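You operate a simulated robot arm through the tools that you are given. There is no shell and no other tool.

Carry out the task below with a simulated robot arm. There is one attempt and no reset: what you move stays moved.

JOB
Wipe the dark smudge, soap the black mat and start the warmer at 50 degrees.
Fine: use the yellow sponge, smudge first, soap from the white dish; put the sponge back. A coat counts when it lies all over at full strength: go over it till it gets no stronger. What is to be rubbed or washed off counts as gone when no trace of it is left.

It is judged by the outcome, as a careful person would: the job done as asked, and still so three seconds after it is handed in. It fails if anything else is knocked over, pushed out of place, dropped, spilled or broken.

ROBOT AND FRAMES
A 7-joint arm with a two-finger parallel gripper, fixed in place. Base frame: the origin is on the floor under the middle of its stand, x ahead of it, y to its left, z up; the work surface is at about z = 80. Readings come in cm, rad, newtons and seconds.
With the tool pointing down near the work surface it reaches from about 24 to 68 cm from the base axis. Its first joint turns from -1.152 to 1.152 rad. Payload 2.4 kg.
The TCP is the grasp point between the finger pads, 3 cm short of the fingertips. In the tool frame z runs along the fingers and y along their closing line. The gripper opens to 9.4 cm. The fingers are 2.8 cm wide and 1 cm thick; the gripper's body (5 by 9.6 cm) begins 5.5 cm behind the TCP.
Orientation is told as [roll, pitch, yaw] about the base's x, y, z axes, in that order, counted from this pose: with the fingers straight down and closing along the base's y, the tool's x points along the base's -x, its y along +y and its z along -z.

CONTROLS
- The arm moves only by the tool step_arm. Its argument "deltas" is a list of rows, each an object of numbers (a shift or turn left out is 0, a gripper value left out holds the last): "tx", "ty", "tz": the shift along the tool's x, y, z in m; "rx", "ry", "rz": the turn, a rotation vector about the tool's x, y, z in rad. In form: [{"tx": .., "ty": .., "tz": .., "rx": .., "ry": .., "rz": ..}, ...]. A call has 1 to 20 rows; each row shifts and turns the commanded pose from where the row before left it, along the tool's axes as they then stand. "fingers" is the closure, from 0 (fully open) to 1 (shut), set as the call begins (left out, the last holds). Each row takes 0.2 s and may step no farther than 5 cm and 0.15 rad from the row before; otherwise, or with a gripper value out of range, the whole call is refused. Where a pose cannot be reached the arm comes as near as it can. A force on the tool above 40 N (or 10 N above the force at the start of the call, whichever is more), or a blocked arm, ends the call early, and 0.2 s more pass. Each finger travels about 15.3 cm/s and halts on what it meets, pressing with about 31 N; the grip force reading is that of the motor and also rises with nothing between the fingers. The clock runs only during rows and for 0.2 s after the last one: add rows that do not move to give the fingers time. It gives the time, the measured TCP pose, the force on the tool (base axes), the opening and the grip force at its end, in the units of the frame above (readings bear some noise), with the torque about the TCP (base axes, N m) and any sound that the robot's microphone picked up, and new pictures: "show" is both (left out), scene, wrist or none.
- Cameras (640 x 400 px; columns grow to the right, rows downward): "scene" is fixed at [3.88, 51.73, 140.57]; the picture's right is [-0.38, -0.93, 0.00], its down [-0.82, 0.34, -0.46] and it looks along [0.42, -0.17, -0.89] (base axes); focal length 214 px, centre (320, 200). "wrist" rides on the gripper at [7.6, 1.4, -10.3] in the tool frame; the picture's right is [-0.18, 0.98, 0.00], its down [-0.75, -0.14, -0.64] and it looks along [-0.63, -0.12, 0.77] (tool axes); focal length 243 px, centre (320, 200). There is no depth. A picture from a camera that has moved, and an enlarged one, comes with that camera's place and axes in the base frame and with its lens.
- close_up(camera, box): a new picture of the part [left, top, right, bottom] of that camera's present view, enlarged. It takes no simulated time.
- hand_in(): hands the job in; it is judged then, once.

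Places have to be worked out from the pictures, the camera data and where the tool is seen. Open the gripper and draw the arm clear of the work before you hand the job in, unless the task says otherwise.

The tools are called after "Request:" as name(argument=value, ...) on one line, values as JSON. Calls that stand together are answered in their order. step_arm: Moves the arm, as the interface text tells. Its arguments: {"type":"object","properties":{"deltas":{"type":"array","items":{"type":"object","properties":{"tx":{"type":"number"},"ty":{"type":"number"},"tz":{"type":"number"},"rx":{"type":"number"},"ry":{"type":"number"},"rz":{"type":"number"}}}},"fingers":{"type":"number"},"show":{"type":"string","enum":["both","scene","wrist","none"]}},"required":["deltas"]} The other tools are called the same way: close_up (camera, box) takes an enlarged picture of a part of a camera's view; hand_in () hands the job in.

At the start:

```text
time_s: 0.0
tool_pos: [38.3, 7.72, 119.24]
tool_rot: [0.0, 0.0, -0.001]
contact_force: [-0.1, -0.7, -0.9]
ft_torque: [0.02, -0.01, 0.01]
finger_gap: 9.4
finger_force: 0.1
```

scene: 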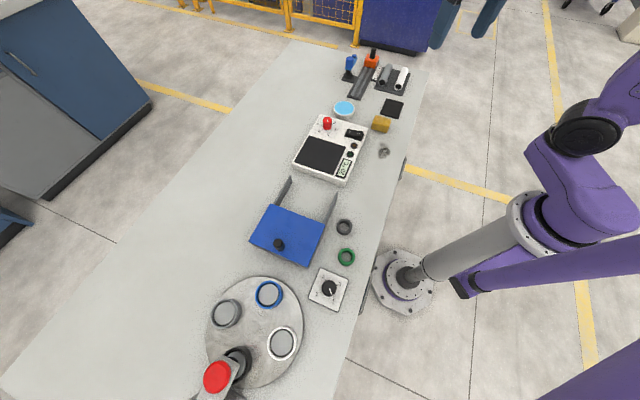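
wrist: 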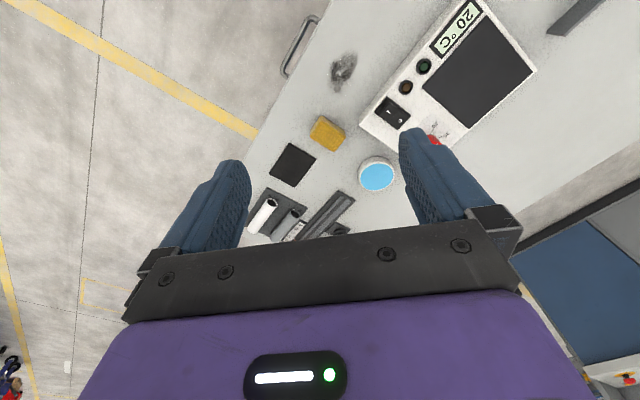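

I'll first look closely at the scene: the sponge, smudge, mat, dish and warmer seem to be on the right side of the table (negative y). I take enlarged views.

Request:
close_up(camera="scene", box=[280, 40, 440, 140])

Request:
close_up(camera="scene", box=[280, 100, 440, 200])

Request:
close_up(camera="wrist", box=[240, 0, 560, 200])

Request:
close_up(camera="scene", box=[190, 170, 390, 400])

```text
4.00 times, centred on (360, 90) of scene
camera zoom: at [3.88, 51.73, 140.57], right [-0.38, -0.93, 0.0], down [-0.82, 0.34, -0.46], along [0.42, -0.17, -0.89], focal length 858 px, centre (160, 640)
```

zoom: 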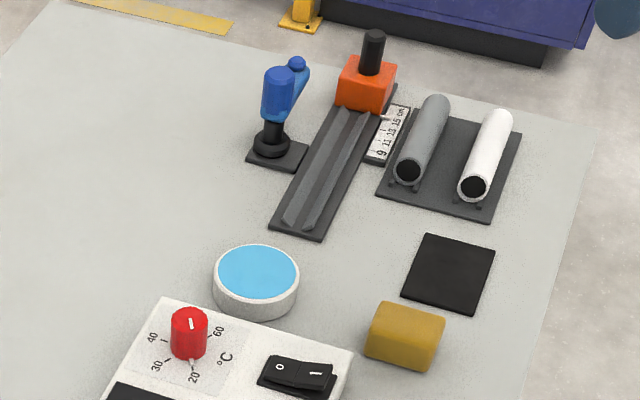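

```text
4.00 times, centred on (360, 150) of scene
camera zoom: at [3.88, 51.73, 140.57], right [-0.38, -0.93, 0.0], down [-0.82, 0.34, -0.46], along [0.42, -0.17, -0.89], focal length 858 px, centre (160, 400)
```

zoom: 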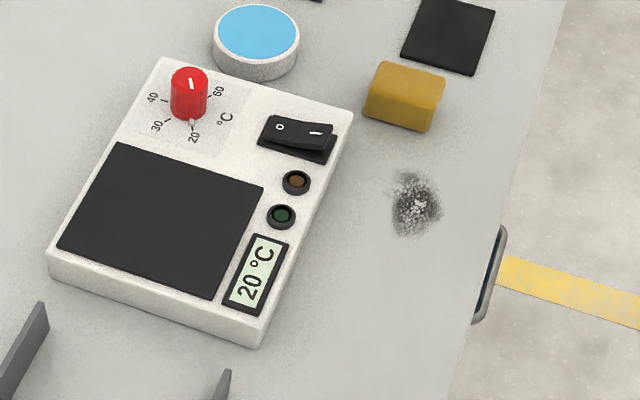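

```text
2.00 times, centred on (400, 100) of wrist
camera zoom: at [30.78, 9.15, 129.5], right [0.18, 0.98, 0.0], down [0.75, -0.14, 0.64], along [0.63, -0.12, -0.77], focal length 485 px, centre (160, 400)
```

zoom: 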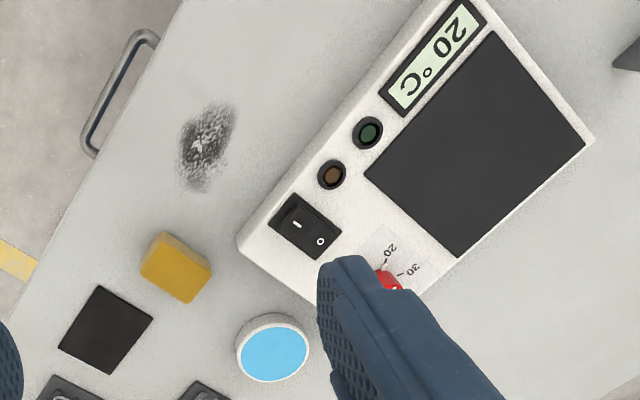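

```text
1.74 times, centred on (290, 285) of scene
camera zoom: at [3.88, 51.73, 140.57], right [-0.38, -0.93, 0.0], down [-0.82, 0.34, -0.46], along [0.42, -0.17, -0.89], focal length 373 px, centre (372, 52)
```

zoom: 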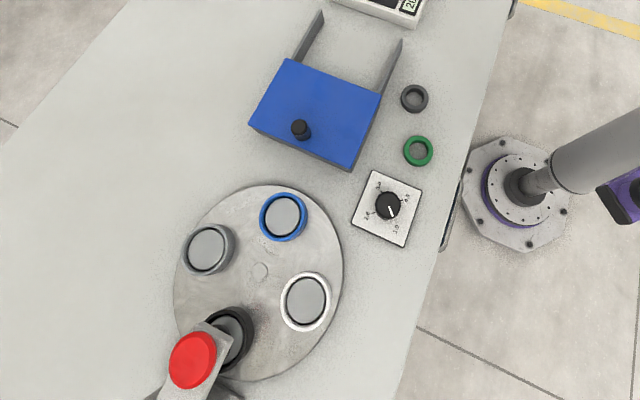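

Geometry from the pictures: sponge near (53, 6.6), smudge (42.5, 11), mat (60.7, -3.3), dish (64.7, 16), warmer knob about (56, 28), switch (49, 20). I zoom in on the details of the warmer and sponge.

Request:
close_up(camera="scene", box=[308, 108, 372, 148])

Request:
close_up(camera="scene", box=[360, 90, 424, 130])

Request:
close_up(camera="scene", box=[352, 130, 416, 170])

Request:
close_up(camera="wrist", box=[300, 100, 400, 200])

```text
10.00 times, centred on (340, 128) of scene
camera zoom: at [3.88, 51.73, 140.57], right [-0.38, -0.93, 0.0], down [-0.82, 0.34, -0.46], along [0.42, -0.17, -0.89], focal length 2145 px, centre (120, 920)
```

zoom: 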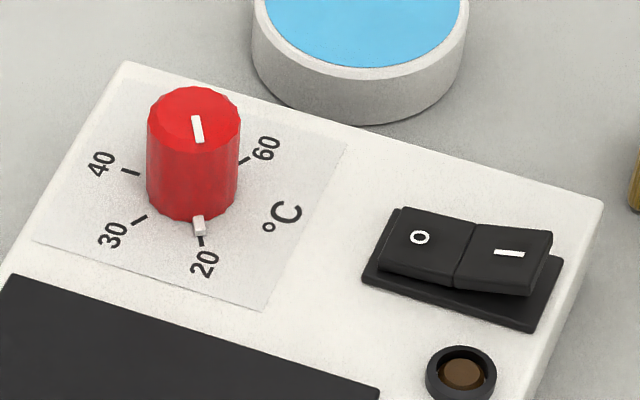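

```text
10.00 times, centred on (392, 110) of scene
camera zoom: at [3.88, 51.73, 140.57], right [-0.38, -0.93, 0.0], down [-0.82, 0.34, -0.46], along [0.42, -0.17, -0.89], focal length 2145 px, centre (-400, 1100)
```

zoom: 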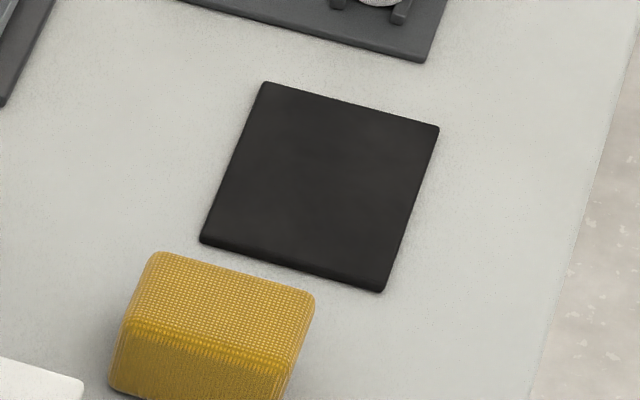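

```text
10.00 times, centred on (384, 150) of scene
camera zoom: at [3.88, 51.73, 140.57], right [-0.38, -0.93, 0.0], down [-0.82, 0.34, -0.46], along [0.42, -0.17, -0.89], focal length 2145 px, centre (-320, 700)
```

zoom: 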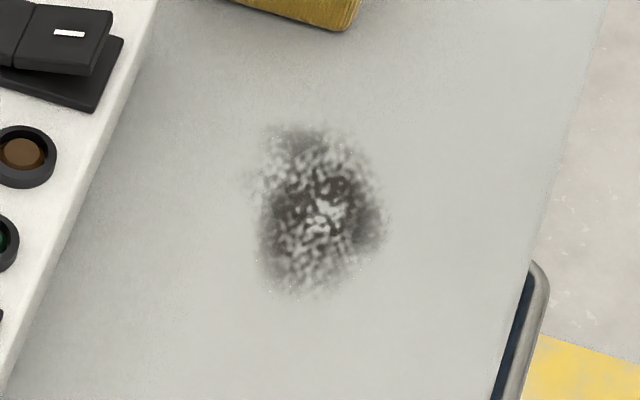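

```text
4.00 times, centred on (350, 150) of wrist
camera zoom: at [30.78, 9.15, 129.5], right [0.18, 0.98, 0.0], down [0.75, -0.14, 0.64], along [0.63, -0.12, -0.77], focal length 970 px, centre (200, 400)
```

zoom: 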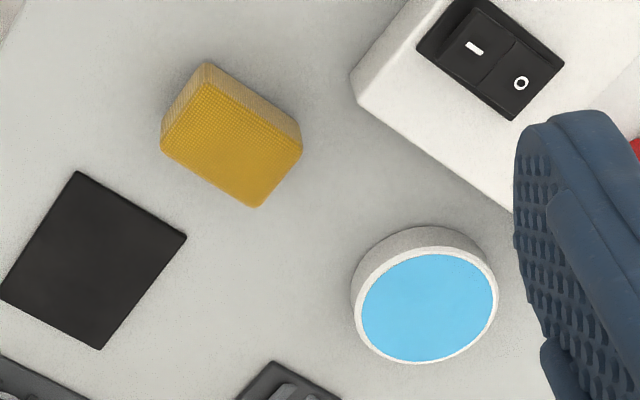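

The sponge is about 6 × 4 × 3.4 cm with its long side at roughly +47° in the base frame; I'll grasp its short side with yaw ≈ +0.83 rad. First I move above it at z ≈ 97 and turn the wrist, gripper open.

Request:
step_arm(deltas=[{"tx": -0.0242, "ty": -0.0019, "tz": 0.037}, {"tx": -0.0242, "ty": -0.0019, "tz": 0.037}, {"tx": -0.0242, "ty": -0.0019, "tz": 0.037}, {"tx": -0.0242, "ty": -0.0019, "tz": 0.037}, {"tx": -0.0242, "ty": -0.0019, "tz": 0.037}, {"tx": -0.0242, "ty": -0.0019, "tz": 0.037}, {"rz": -0.14}, {"rz": -0.14}, {"rz": -0.14}, {"rz": -0.14}, {"rz": -0.14}, {"rz": -0.13}, {}], fingers=0)

```text
time_s: 2.8
tool_pos: [52.87, 6.55, 97.06]
tool_rot: [0.001, 0.0, 0.831]
contact_force: [0.4, -0.1, 0.5]
ft_torque: [-0.03, -0.02, 0.02]
finger_gap: 9.41
finger_force: 0.1
camera wrist: at [46.68, 1.84, 107.25], right [-0.6, 0.8, 0.0], down [0.61, 0.46, 0.64], along [0.51, 0.39, -0.77], focal length 243 px, centre (320, 200)
```

scene: 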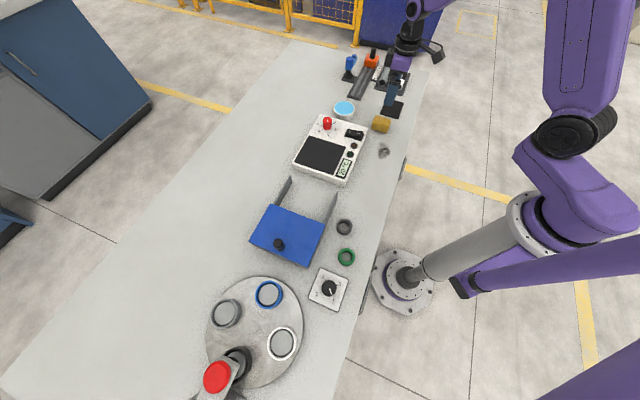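
wrist: 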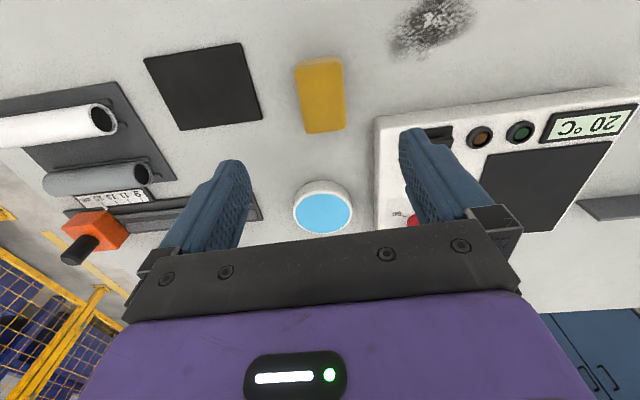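

The gripper is above the sponge. I enlarge the wrist view to refine the sponge's centre, angle and height, and the dish.

Request:
close_up(camera="wrist", box=[260, 40, 388, 120])

Request:
close_up(camera="wrist", box=[260, 160, 388, 240])

Request:
close_up(camera="wrist", box=[130, 40, 290, 140])

Request:
close_up(camera="wrist", box=[360, 0, 520, 100])

```text
5.00 times, centred on (324, 80) of wrist
camera zoom: at [46.68, 1.84, 107.25], right [-0.6, 0.8, 0.0], down [0.61, 0.46, 0.64], along [0.51, 0.39, -0.77], focal length 1213 px, centre (300, 800)
```

zoom: 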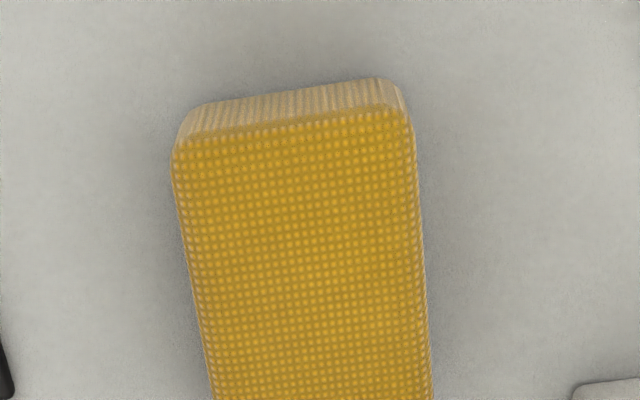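

```text
5.00 times, centred on (324, 200) of wrist
camera zoom: at [46.68, 1.84, 107.25], right [-0.6, 0.8, 0.0], down [0.61, 0.46, 0.64], along [0.51, 0.39, -0.77], focal length 1213 px, centre (300, 200)
```

zoom: 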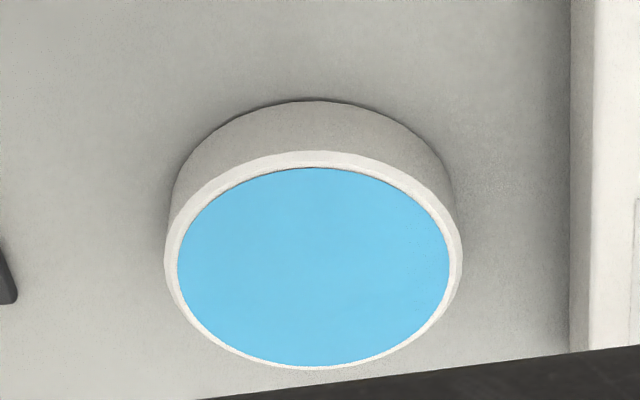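

```text
4.00 times, centred on (210, 90) of wrist
camera zoom: at [46.68, 1.84, 107.25], right [-0.6, 0.8, 0.0], down [0.61, 0.46, 0.64], along [0.51, 0.39, -0.77], focal length 970 px, centre (760, 640)
```

zoom: 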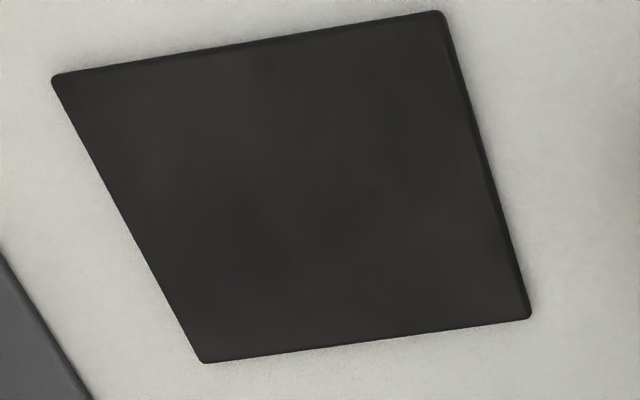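

```text
4.00 times, centred on (440, 50) of wrist
camera zoom: at [46.68, 1.84, 107.25], right [-0.6, 0.8, 0.0], down [0.61, 0.46, 0.64], along [0.51, 0.39, -0.77], focal length 970 px, centre (-160, 800)
```

zoom: 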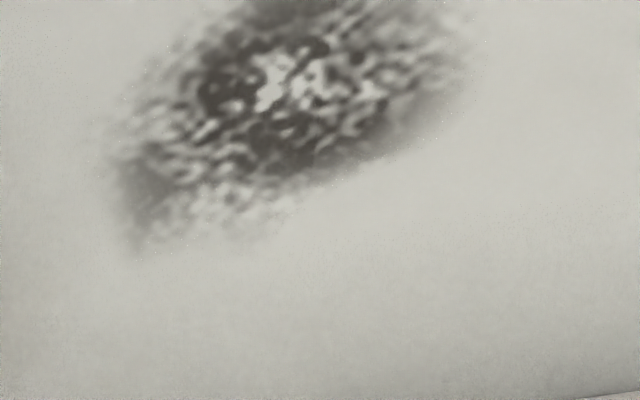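

Refined: sponge centre ≈ (52.6, 6.6), long axis ≈ 44.5°, top at z ≈ 83.3. I trim the yaw to ≈0.78, narrow the fingers somewhat (to keep clear of the warmer) and descend to z ≈ 88 to check.

Request:
step_arm(deltas=[{"rz": 0.05}, {"tx": 0.0012, "ty": 0.0018, "tz": 0.03}, {"tz": 0.03}, {"tz": 0.03}, {}], fingers=0.28)

```text
time_s: 4.0
tool_pos: [52.66, 6.71, 88.03]
tool_rot: [-0.001, 0.0, 0.781]
contact_force: [0.2, -0.2, 0.2]
ft_torque: [0.0, -0.01, 0.0]
finger_gap: 6.79
finger_force: 0.2
camera wrist: at [46.33, 2.24, 98.26], right [-0.56, 0.83, 0.0], down [0.63, 0.43, 0.64], along [0.53, 0.36, -0.77], focal length 243 px, centre (320, 200)
```

scene: 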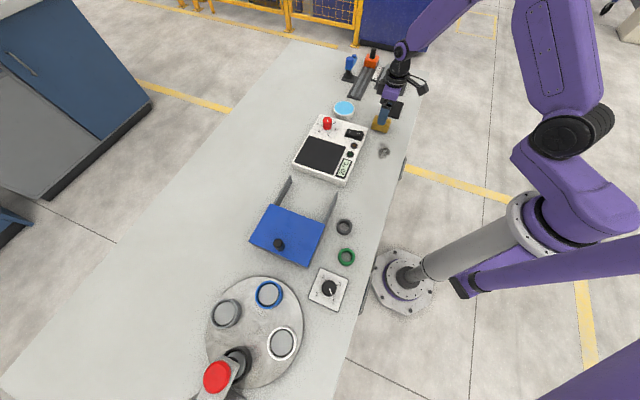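
wrist: 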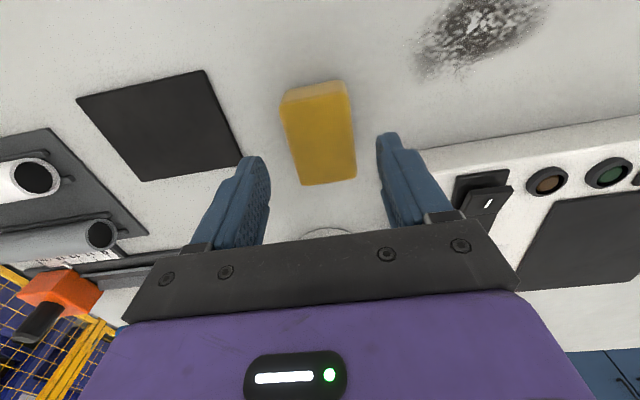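

The sponge is centred between the fingers (≈(52.6, 6.7)) and aligned within a degree. I descend to z = 84 (fingertips ~1 cm above the table) and close.

Request:
step_arm(deltas=[{"tz": 0.02}, {"tz": 0.02}, {}], show="wrist")

Request:
step_arm(deltas=[{}, {}, {}, {}], fingers=0.75, show="both")

```text
time_s: 4.8
tool_pos: [52.6, 6.73, 84.12]
tool_rot: [0.0, -0.002, 0.781]
contact_force: [0.5, 0.5, -0.3]
ft_torque: [0.02, -0.01, 0.03]
finger_gap: 6.76
finger_force: 0.1
camera wrist: at [46.26, 2.26, 94.28], right [-0.56, 0.83, 0.0], down [0.63, 0.43, 0.64], along [0.53, 0.36, -0.77], focal length 243 px, centre (320, 200)
```

wrist: 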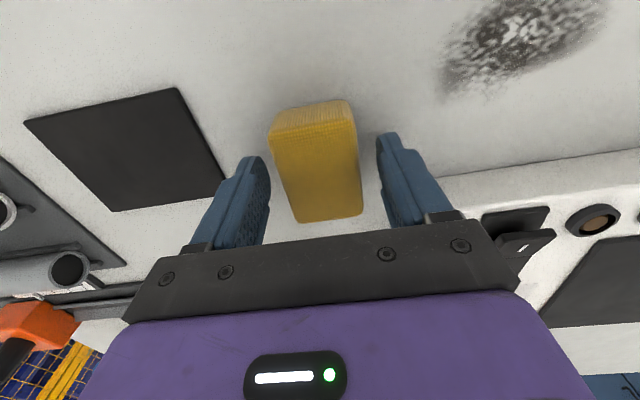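

```text
time_s: 5.8
tool_pos: [52.57, 6.74, 84.03]
tool_rot: [0.001, 0.0, 0.78]
contact_force: [0.4, 0.2, 0.4]
ft_torque: [-0.01, 0.01, -0.01]
finger_gap: 4.37
finger_force: 31.1
camera wrist: at [46.25, 2.26, 94.3], right [-0.56, 0.83, 0.0], down [0.64, 0.43, 0.64], along [0.53, 0.36, -0.77], focal length 243 px, centre (320, 200)
```

scene: 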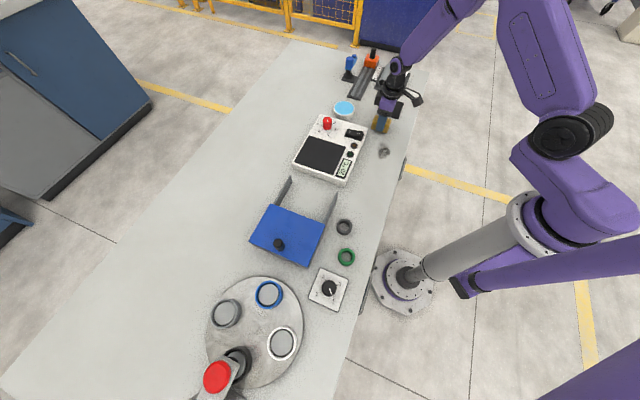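
wrist: 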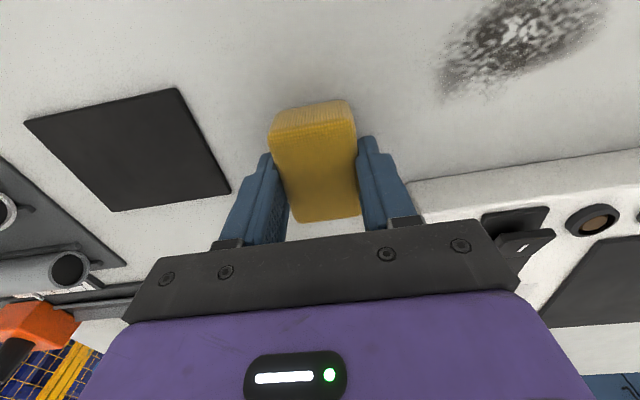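

Gripped at 4.37 cm with 31 N. Home pose of the sponge recorded: TCP (52.57, 6.74, 84.03), yaw 0.781. I lift 4 cm, travel to the near end of the smudge and come down just short of the table.

Request:
step_arm(deltas=[{"tz": -0.02}, {"tz": -0.02}, {"tx": 0.0136, "ty": 0.0246}, {"tx": 0.0136, "ty": 0.0246}, {"tx": 0.0136, "ty": 0.0246}, {"tz": 0.02}, {"tz": 0.017}, {}], fingers=0.75)

```text
time_s: 7.6
tool_pos: [44.46, 9.24, 84.53]
tool_rot: [-0.002, -0.001, 0.78]
contact_force: [-0.4, 0.2, 0.1]
ft_torque: [-0.02, -0.01, 0.0]
finger_gap: 2.35
finger_force: 0.1
camera wrist: at [38.11, 4.74, 94.62], right [-0.56, 0.83, 0.0], down [0.63, 0.43, 0.64], along [0.53, 0.36, -0.77], focal length 243 px, centre (320, 200)
```

scene: 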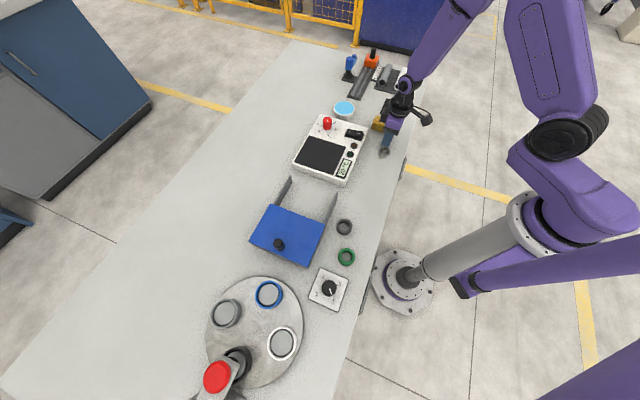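
wrist: 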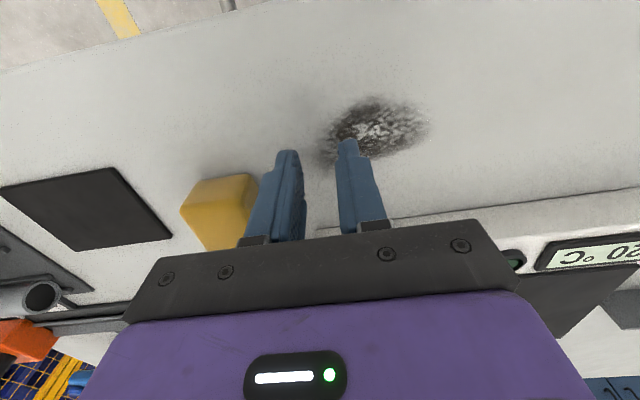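

The sponge slipped out of the fingers (gap shrank to 2.35 cm). I look at where it lies now.

Request:
close_up(camera="scene", box=[344, 100, 424, 150])

Request:
close_up(camera="wrist", box=[160, 100, 440, 275])

```text
8.00 times, centred on (384, 125) of scene
camera zoom: at [3.88, 51.73, 140.57], right [-0.38, -0.93, 0.0], down [-0.82, 0.34, -0.46], along [0.42, -0.17, -0.89], focal length 1716 px, centre (-192, 800)
```

zoom: 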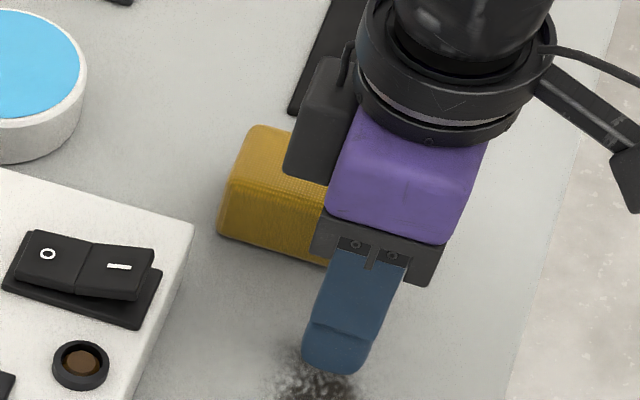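

```text
2.29 times, centred on (300, 188) of wrist
camera zoom: at [38.11, 4.74, 94.62], right [-0.56, 0.83, 0.0], down [0.63, 0.43, 0.64], along [0.53, 0.36, -0.77], focal length 555 px, centre (366, 229)
```

zoom: 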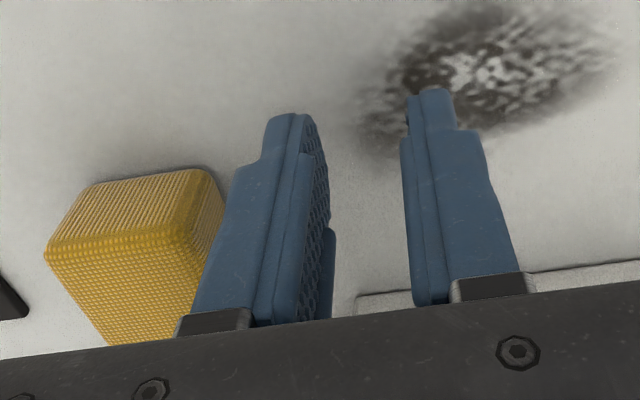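

The sponge is still at its original spot; the grip was too high (TCP above its rounded top). I go back up and over it, reopen, and will take it lower, with the fingertips just above the table.

Request:
step_arm(deltas=[{"tz": -0.025}, {"tz": -0.025}, {"tx": -0.0136, "ty": -0.0246}, {"tx": -0.0136, "ty": -0.0246}, {"tx": -0.0136, "ty": -0.0246}, {}], fingers=0.28)

```text
time_s: 9.0
tool_pos: [52.37, 6.68, 89.48]
tool_rot: [0.001, 0.001, 0.78]
contact_force: [-1.0, 0.4, 0.6]
ft_torque: [-0.06, 0.0, -0.02]
finger_gap: 6.81
finger_force: 0.1
camera wrist: at [46.07, 2.38, 99.61], right [-0.56, 0.83, 0.0], down [0.64, 0.43, 0.64], along [0.53, 0.36, -0.77], focal length 243 px, centre (320, 200)
```

scene: 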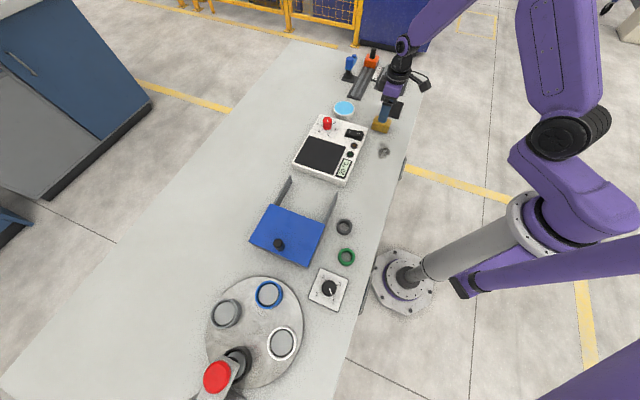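
wrist: 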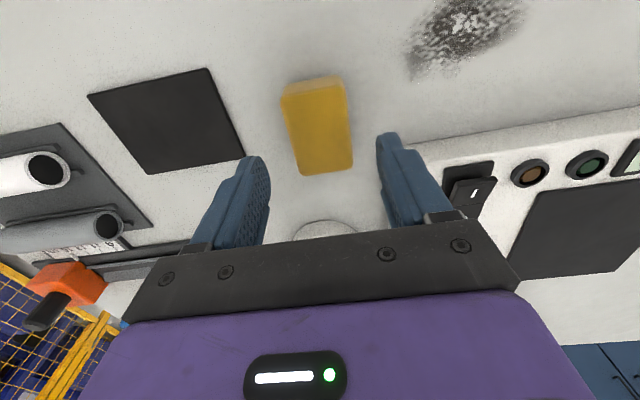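

Sponge unchanged. I descend to z ≈ 83.35 and grip again, then lift slowly by 1 cm to test the hold.

Request:
step_arm(deltas=[{"tx": -0.0018, "ty": -0.001, "tz": 0.02}, {"tz": 0.02}, {"tz": 0.015}, {"tz": 0.0062}, {}], show="none")

Request:
step_arm(deltas=[{}, {}, {}, {}, {}], fingers=1.0, show="wrist")

Request:
step_arm(deltas=[{"tz": -0.003}, {"tz": -0.003}, {"tz": -0.004}, {}], show="both")

```text
time_s: 10.2
tool_pos: [52.75, 6.74, 83.3]
tool_rot: [0.001, 0.001, 0.78]
contact_force: [0.3, 0.9, 0.2]
ft_torque: [-0.01, 0.01, -0.01]
finger_gap: 6.76
finger_force: 0.1
```

```text
time_s: 11.4
tool_pos: [52.86, 6.69, 83.27]
tool_rot: [0.001, 0.001, 0.779]
contact_force: [0.5, 0.8, 1.3]
ft_torque: [0.05, 0.01, 0.05]
finger_gap: 4.84
finger_force: 30.7
camera wrist: at [46.43, 2.36, 93.42], right [-0.56, 0.83, 0.0], down [0.63, 0.43, 0.64], along [0.53, 0.36, -0.77], focal length 243 px, centre (320, 200)
```

wrist: 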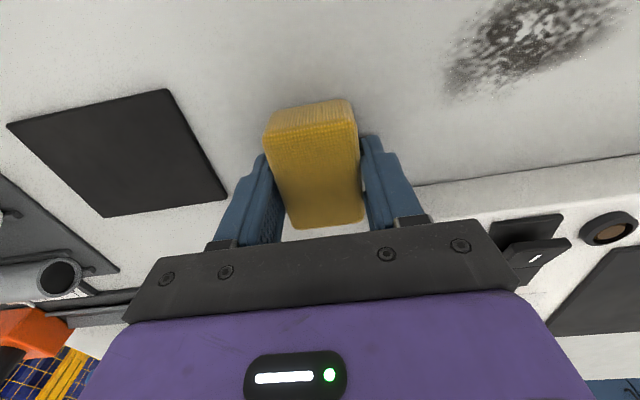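

```text
time_s: 12.4
tool_pos: [52.77, 6.78, 84.17]
tool_rot: [-0.001, 0.001, 0.78]
contact_force: [0.8, 0.5, -0.1]
ft_torque: [0.03, 0.02, 0.0]
finger_gap: 4.81
finger_force: 30.8
camera wrist: at [46.43, 2.36, 94.44], right [-0.56, 0.83, 0.0], down [0.64, 0.43, 0.64], along [0.53, 0.36, -0.77], focal length 243 px, centre (320, 200)
```

scene: 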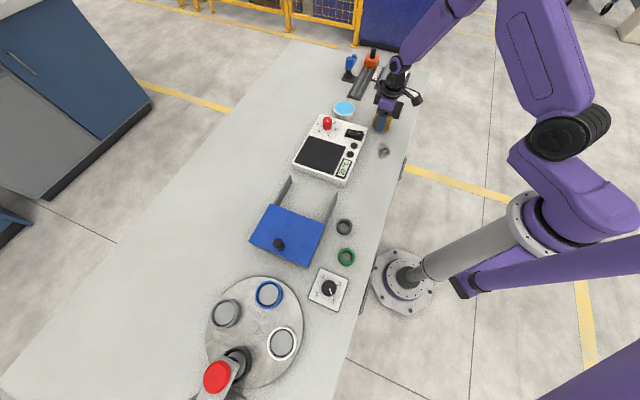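
wrist: 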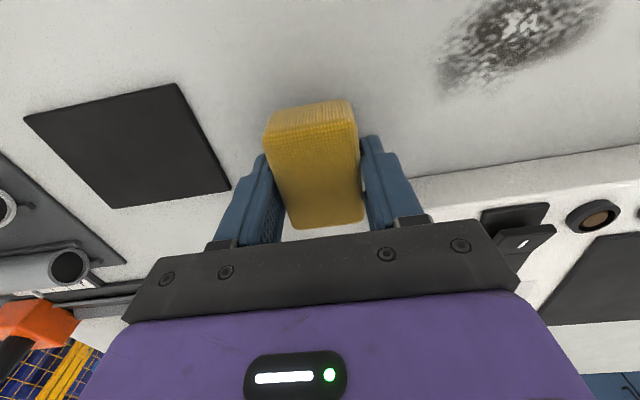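

Now it holds (gap steady at 4.81 cm after lifting). I lift more, carry it to the near end of the smudge, and lower gently to just above the table.

Request:
step_arm(deltas=[{"tz": -0.01}, {"tz": -0.015}, {"tx": 0.0085, "ty": 0.015}, {"tx": 0.0085, "ty": 0.015}, {"tx": 0.0085, "ty": 0.015}, {"tx": 0.0085, "ty": 0.015}, {"tx": 0.0085, "ty": 0.015}, {"tz": 0.015}, {"tz": 0.01}, {"tz": 0.005}, {}])

```text
time_s: 14.8
tool_pos: [44.73, 9.03, 83.77]
tool_rot: [0.0, 0.001, 0.78]
contact_force: [0.3, 0.7, 0.7]
ft_torque: [0.02, -0.04, 0.0]
finger_gap: 4.82
finger_force: 31.0
camera wrist: at [38.31, 4.64, 94.04], right [-0.56, 0.83, 0.0], down [0.63, 0.43, 0.64], along [0.53, 0.36, -0.77], focal length 243 px, centre (320, 200)
```

scene: 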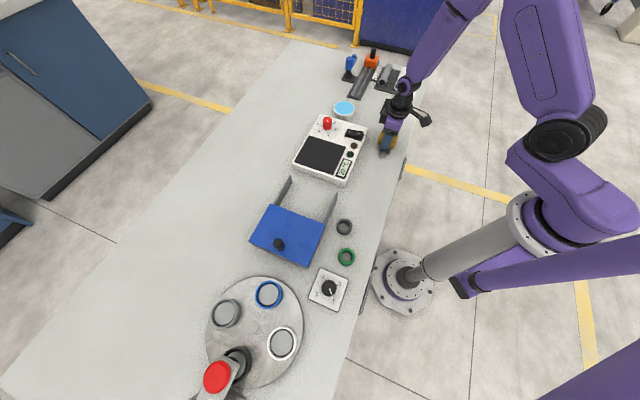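
wrist: 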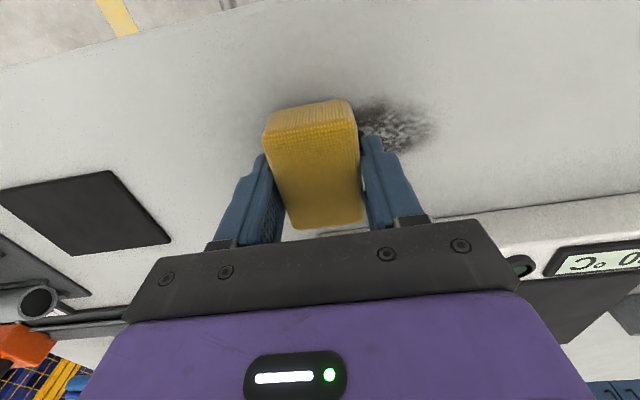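

The sponge is held firmly just above the table. I lower in small steps to find contact force.

Request:
step_arm(deltas=[{"tz": 0.002}, {"tz": 0.002}, {"tz": 0.002}, {}], show="none")

```text
time_s: 15.8
tool_pos: [44.57, 9.0, 83.23]
tool_rot: [-0.001, 0.001, 0.781]
contact_force: [-1.4, -1.1, 7.9]
ft_torque: [0.03, 0.2, -0.01]
finger_gap: 4.85
finger_force: 31.0
```

Contact at z ≈ 83.23 with ~8 N. I make a forward-and-back wiping stroke along the smudge at this height.

Request:
step_arm(deltas=[{"ty": 0.011}, {"ty": 0.011}, {"ty": 0.011}, {"ty": 0.011}, {"ty": 0.011}, {"ty": 0.011}, {"ty": -0.011}, {"ty": -0.011}, {"ty": -0.011}, {"ty": -0.011}, {"ty": -0.011}, {"ty": -0.011}, {}], show="both")

```text
time_s: 18.6
tool_pos: [44.57, 9.18, 83.17]
tool_rot: [0.001, 0.0, 0.783]
contact_force: [-9.8, 10.8, 32.9]
ft_torque: [0.08, 0.28, 0.01]
finger_gap: 4.84
finger_force: 30.6
camera wrist: at [38.14, 4.75, 93.35], right [-0.56, 0.83, 0.0], down [0.63, 0.43, 0.64], along [0.53, 0.36, -0.77], focal length 243 px, centre (320, 200)
```

scene: 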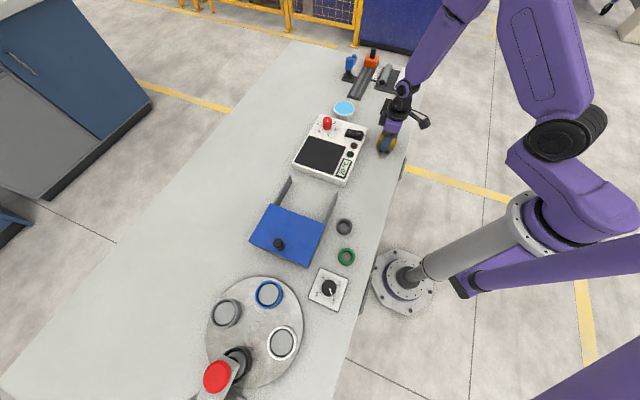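
wrist: 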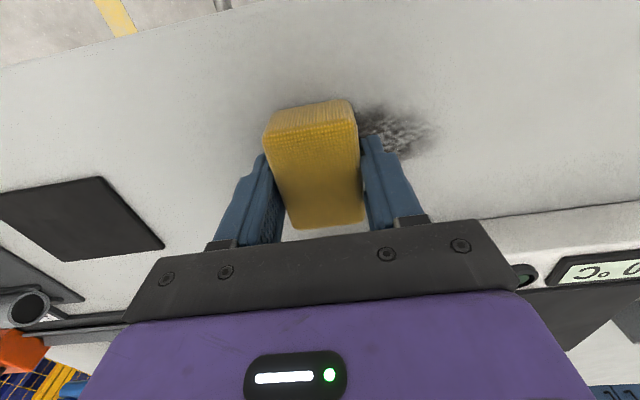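

The force rose to 33 N, which is more than needed. I check how much of the smudge is gone.

Request:
close_up(camera="wrist", box=[240, 80, 480, 230])

Request:
close_up(camera="scene", box=[352, 120, 416, 160])

```text
2.67 times, centred on (360, 155) of wrist
camera zoom: at [38.14, 4.75, 93.35], right [-0.56, 0.83, 0.0], down [0.63, 0.43, 0.64], along [0.53, 0.36, -0.77], focal length 647 px, centre (213, 320)
```

zoom: 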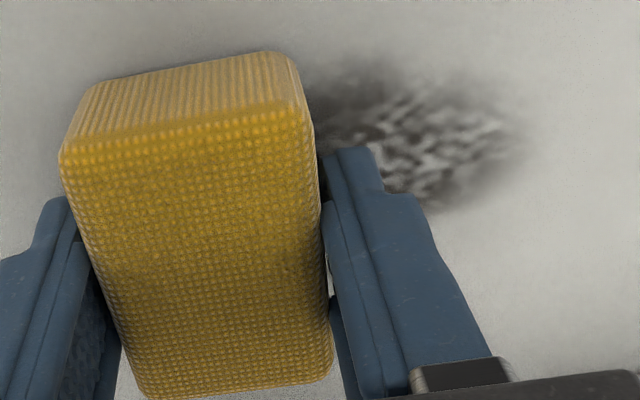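

```text
10.00 times, centred on (384, 140) of scene
camera zoom: at [3.82, 51.74, 140.57], right [-0.38, -0.93, 0.0], down [-0.82, 0.34, -0.46], along [0.42, -0.17, -0.89], focal length 2145 px, centre (-320, 800)
```

zoom: 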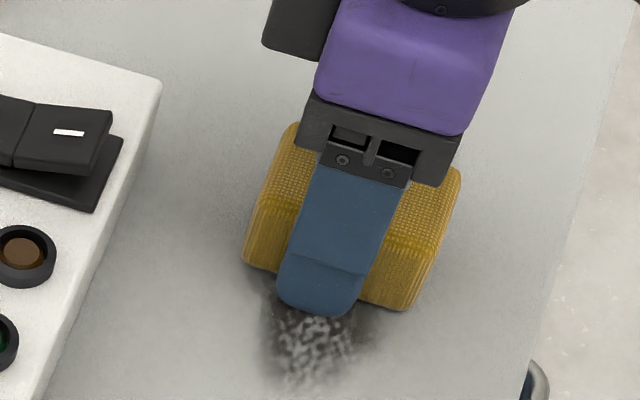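

The smudge faded only slightly, so several passes are needed. I ease the pressure a bit and run repeated strokes.

Request:
step_arm(deltas=[{"tz": -0.001}, {"ty": 0.015}, {"ty": 0.015}, {"ty": 0.015}, {"ty": 0.015}, {"ty": 0.01}], show="none")

Request:
step_arm(deltas=[{"ty": -0.015}, {"ty": -0.015}, {"ty": -0.015}, {"ty": -0.015}, {"ty": -0.01}, {"ty": 0.015}, {"ty": 0.015}, {"ty": 0.015}, {"ty": 0.015}, {"ty": 0.01}], show="both")

```text
time_s: 20.0
tool_pos: [39.54, 14.0, 83.27]
tool_rot: [-0.001, 0.001, 0.778]
contact_force: [0.0, 0.4, 0.0]
ft_torque: [0.0, -0.02, -0.02]
finger_gap: 4.86
finger_force: 30.6
```

```text
time_s: 22.2
tool_pos: [39.65, 14.03, 83.11]
tool_rot: [-0.001, 0.0, 0.782]
contact_force: [-0.2, -0.4, -0.7]
ft_torque: [0.01, 0.0, 0.01]
finger_gap: 4.83
finger_force: 31.1
camera wrist: at [33.26, 9.75, 93.41], right [-0.56, 0.83, 0.0], down [0.64, 0.43, 0.64], along [0.53, 0.36, -0.77], focal length 243 px, centre (320, 200)
```

scene: 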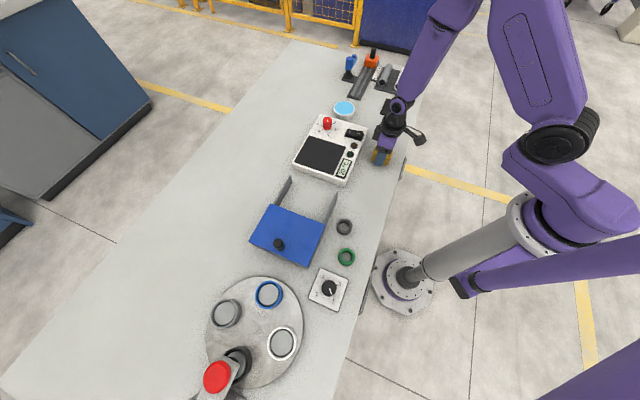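
wrist: 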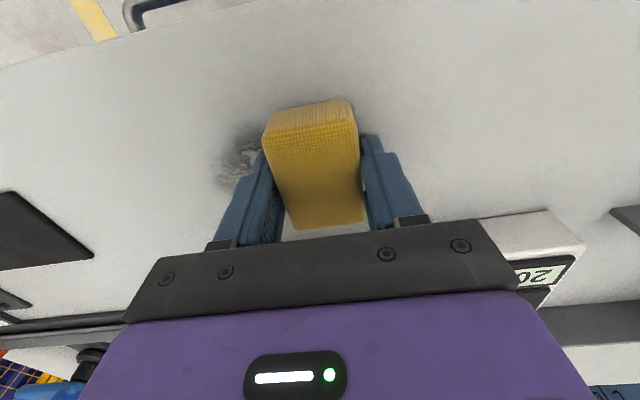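

At this far end there is no contact (0 N), so the height must be followed per position. I press down in tiny steps here until contact.

Request:
step_arm(deltas=[{"tz": 0.001}, {}], show="none")

Request:
step_arm(deltas=[{"tz": 0.001}, {}], show="none")

```text
time_s: 22.8
tool_pos: [39.65, 14.2, 83.17]
tool_rot: [0.0, 0.0, 0.782]
contact_force: [-6.5, 0.1, 29.6]
ft_torque: [-0.06, 0.08, -0.02]
finger_gap: 4.85
finger_force: 31.1
```

```text
time_s: 23.4
tool_pos: [39.66, 14.14, 83.15]
tool_rot: [-0.001, -0.001, 0.781]
contact_force: [-5.2, 0.3, 34.9]
ft_torque: [0.02, 0.08, 0.04]
finger_gap: 4.84
finger_force: 30.9
```

Contact restored (~30 N). I ease off 1 mm and run several back-and-forth strokes, then look.

Request:
step_arm(deltas=[{"tz": -0.0007}, {"ty": -0.012}, {"ty": -0.012}, {"ty": -0.012}, {"ty": -0.012}, {"ty": -0.012}, {"ty": -0.012}, {}], show="none")

Request:
step_arm(deltas=[{"ty": 0.012}, {"ty": 0.012}, {"ty": 0.012}, {"ty": 0.012}, {"ty": 0.012}, {"ty": 0.012}, {}], show="both")

```text
time_s: 25.2
tool_pos: [44.77, 8.73, 83.18]
tool_rot: [0.0, 0.002, 0.779]
contact_force: [-0.6, 1.0, 0.1]
ft_torque: [0.01, 0.03, 0.0]
finger_gap: 4.84
finger_force: 30.8
```

```text
time_s: 26.8
tool_pos: [39.51, 14.0, 83.22]
tool_rot: [0.0, 0.0, 0.781]
contact_force: [-0.4, -0.9, -0.1]
ft_torque: [0.0, 0.03, 0.06]
finger_gap: 4.81
finger_force: 30.8
camera wrist: at [33.27, 9.61, 93.42], right [-0.56, 0.83, 0.0], down [0.64, 0.43, 0.64], along [0.53, 0.36, -0.77], focal length 243 px, centre (320, 200)
```

scene: 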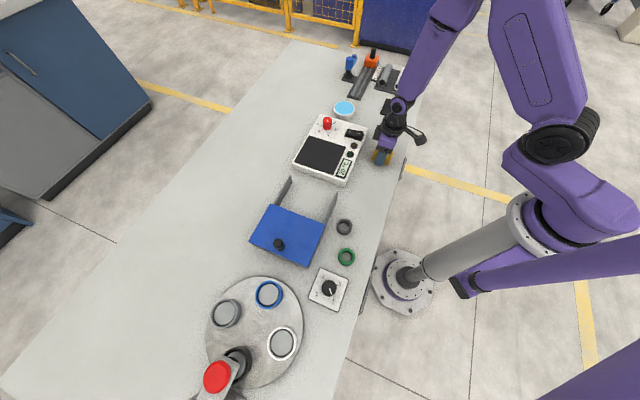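
wrist: 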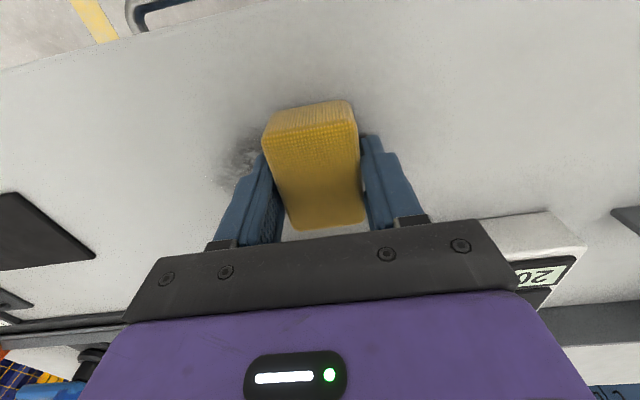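

It is fading. I set the pressure more finely: 0.3 mm steps until ~10–15 N.

Request:
step_arm(deltas=[{"tz": 0.0003}, {}], show="none")

Request:
step_arm(deltas=[{"tz": 0.0003}, {}], show="none")

```text
time_s: 27.4
tool_pos: [39.64, 14.02, 83.25]
tool_rot: [0.001, -0.001, 0.78]
contact_force: [0.1, -0.7, 0.0]
ft_torque: [-0.05, 0.01, -0.01]
finger_gap: 4.84
finger_force: 31.6
```

```text
time_s: 28.0
tool_pos: [39.62, 13.95, 83.04]
tool_rot: [0.002, 0.0, 0.78]
contact_force: [-1.8, -2.0, 8.2]
ft_torque: [0.04, -0.06, -0.03]
finger_gap: 4.8
finger_force: 30.6
```

8 N here. I stroke back and forth at this height, reading the force at each end.

Request:
step_arm(deltas=[{"ty": -0.012}, {"ty": -0.012}, {"ty": -0.012}, {}], show="none")

Request:
step_arm(deltas=[{"ty": -0.012}, {"ty": -0.012}, {"ty": -0.012}, {}], show="wrist")

```text
time_s: 29.0
tool_pos: [42.21, 11.39, 83.1]
tool_rot: [0.0, -0.001, 0.78]
contact_force: [0.3, 0.5, -0.5]
ft_torque: [-0.01, 0.01, -0.02]
finger_gap: 4.81
finger_force: 30.8
```

```text
time_s: 30.0
tool_pos: [44.8, 8.85, 83.12]
tool_rot: [-0.003, 0.001, 0.781]
contact_force: [-1.8, 2.9, 8.4]
ft_torque: [0.06, 0.04, 0.02]
finger_gap: 4.82
finger_force: 31.2
camera wrist: at [38.45, 4.49, 93.29], right [-0.56, 0.83, 0.0], down [0.63, 0.43, 0.64], along [0.53, 0.36, -0.77], focal length 243 px, centre (320, 200)
```

wrist: 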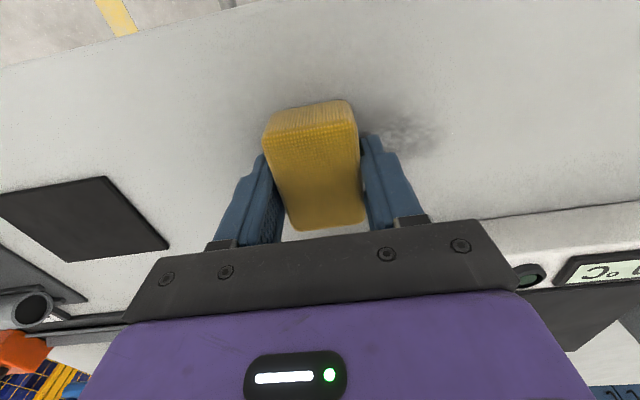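

The smudge is clearly lighter. I press 0.3 mm more and run a longer series of strokes.

Request:
step_arm(deltas=[{"tz": 0.0004}, {"ty": 0.012}, {"ty": 0.012}, {"ty": 0.012}, {"ty": 0.012}, {"ty": 0.012}, {"ty": 0.012}, {"ty": -0.012}, {"ty": -0.012}, {"ty": -0.012}, {"ty": -0.012}, {"ty": -0.012}, {"ty": -0.012}, {"ty": 0.012}, {"ty": 0.012}, {"ty": 0.012}, {"ty": 0.012}, {"ty": 0.012}, {"ty": 0.012}], show="wrist")

```text
time_s: 31.8
tool_pos: [39.78, 13.99, 83.03]
tool_rot: [0.001, 0.006, 0.786]
contact_force: [-2.9, -1.1, 11.6]
ft_torque: [0.17, -0.17, 0.08]
finger_gap: 4.86
finger_force: 31.2
stopped in row 8: the force on the tool passed its limit at 54 N (the readings are from after the stop); the commanded pose is now the measured one
camera wrist: at [33.47, 9.51, 93.25], right [-0.57, 0.82, 0.0], down [0.63, 0.44, 0.64], along [0.53, 0.36, -0.77], focal length 243 px, centre (320, 200)
```

wrist: 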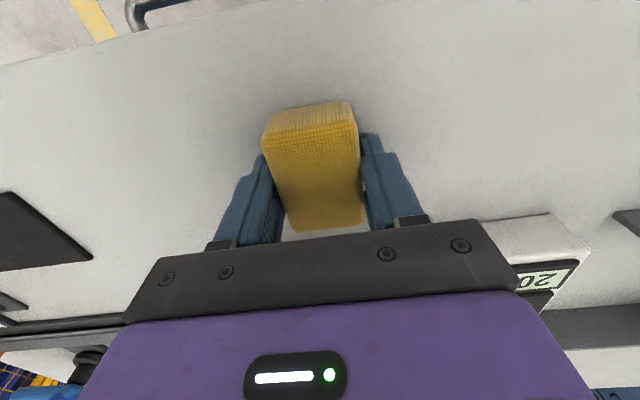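

The centre now appears clean; the call stopped on a 54 N peak at the reversal. I lift clear a few cm and inspect what is left.

Request:
step_arm(deltas=[{"tz": -0.01}, {"tz": -0.03}, {"tx": 0.0, "ty": 0.04, "tz": -0.02}, {"ty": 0.04}, {}], show="both")

Request:
close_up(camera="scene", box=[352, 130, 416, 170])

Request:
close_up(camera="wrist", box=[120, 40, 360, 190])

```text
time_s: 33.0
tool_pos: [34.04, 19.67, 88.93]
tool_rot: [0.002, 0.006, 0.787]
contact_force: [0.6, 0.3, -0.5]
ft_torque: [-0.02, 0.01, 0.03]
finger_gap: 4.82
finger_force: 30.6
camera wrist: at [27.75, 15.19, 99.23], right [-0.57, 0.82, 0.0], down [0.64, 0.43, 0.64], along [0.53, 0.36, -0.77], focal length 243 px, centre (320, 200)
```

scene: 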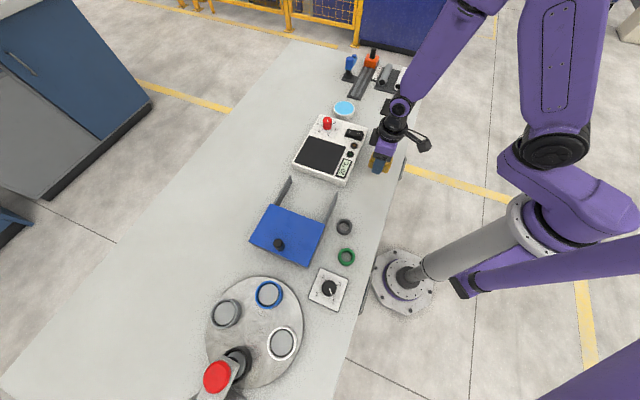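
wrist: 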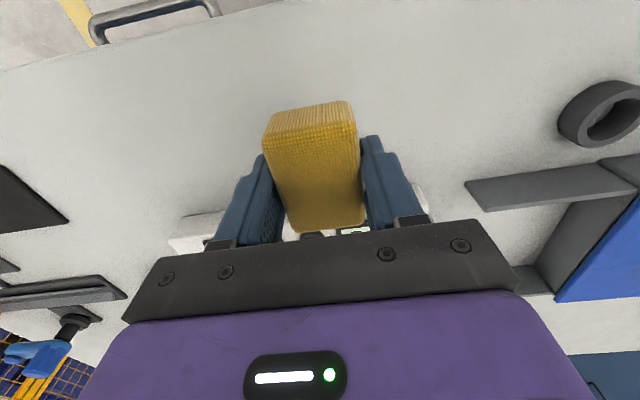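

```text
10.00 times, centred on (384, 150) of scene
camera zoom: at [3.88, 51.73, 140.57], right [-0.38, -0.93, 0.0], down [-0.82, 0.34, -0.46], along [0.42, -0.17, -0.89], focal length 2145 px, centre (-320, 700)
```

zoom: 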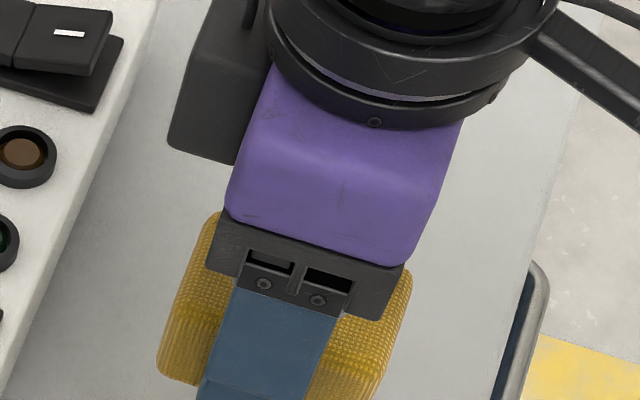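

```text
2.67 times, centred on (240, 115) of wrist
camera zoom: at [27.75, 15.19, 99.23], right [-0.57, 0.82, 0.0], down [0.64, 0.43, 0.64], along [0.53, 0.36, -0.77], focal length 647 px, centre (533, 427)
```

zoom: 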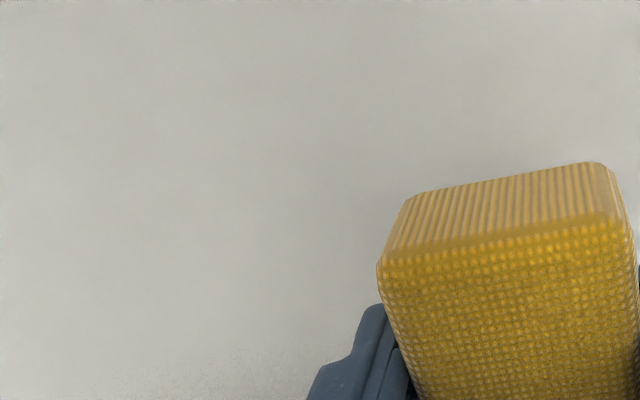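

The smudge area looks clean in the wrist view. I check it at higher magnification for any faint trace.

Request:
close_up(camera="wrist", box=[100, 90, 260, 190])

Request:
step_arm(deltas=[{"ty": -0.04}, {"ty": -0.04, "tz": -0.02}, {"ty": -0.04}, {"ty": -0.04}, {"tx": -0.02, "ty": -0.03}, {"tx": -0.03, "ty": -0.02}, {}])

Request:
close_up(camera="scene", box=[352, 130, 416, 170])

```text
4.00 times, centred on (180, 140) of wrist
camera zoom: at [27.75, 15.19, 99.23], right [-0.57, 0.82, 0.0], down [0.64, 0.43, 0.64], along [0.53, 0.36, -0.77], focal length 970 px, centre (880, 440)
```

zoom: 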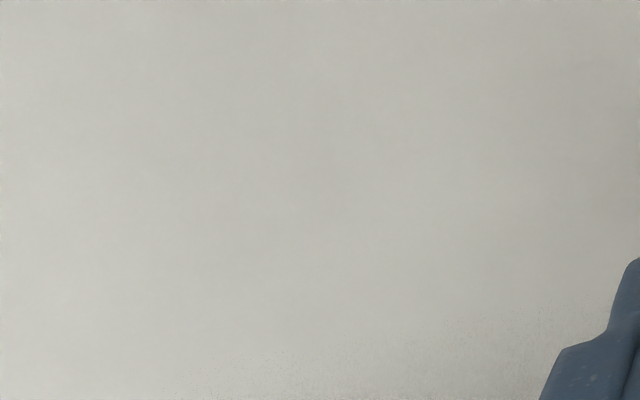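

```text
time_s: 34.6
tool_pos: [52.79, 8.09, 90.91]
tool_rot: [0.001, 0.005, 0.787]
contact_force: [0.0, -0.3, 0.1]
ft_torque: [0.0, -0.02, -0.02]
finger_gap: 4.82
finger_force: 31.6
camera wrist: at [46.56, 3.65, 101.25], right [-0.57, 0.82, 0.0], down [0.64, 0.44, 0.64], along [0.53, 0.36, -0.77], focal length 243 px, centre (320, 200)
```

scene: 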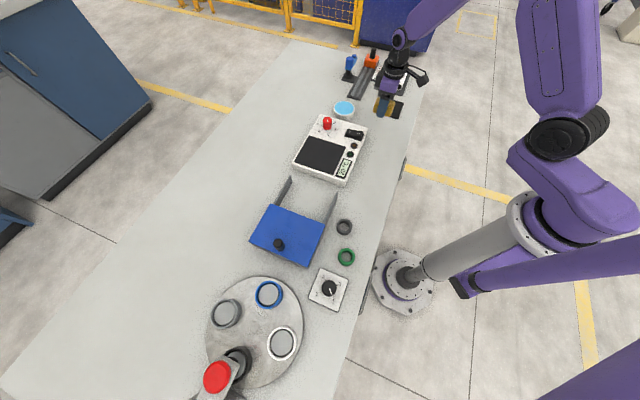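
wrist: 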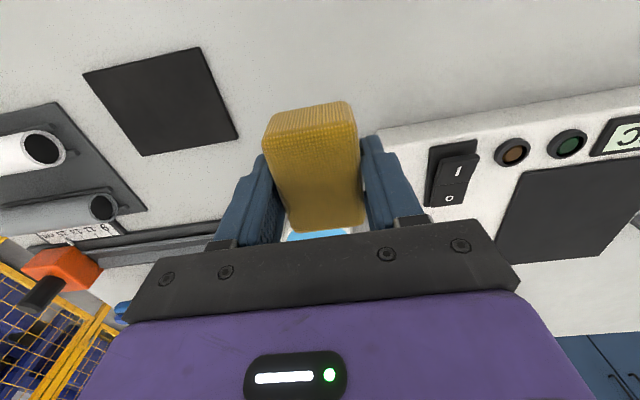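

```text
10.00 times, centred on (384, 150) of scene
camera zoom: at [3.89, 51.73, 140.57], right [-0.38, -0.93, 0.0], down [-0.82, 0.34, -0.46], along [0.42, -0.17, -0.89], focal length 2145 px, centre (-320, 700)
```

zoom: 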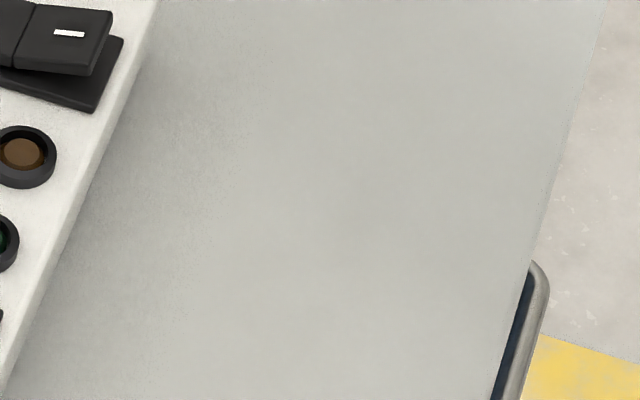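

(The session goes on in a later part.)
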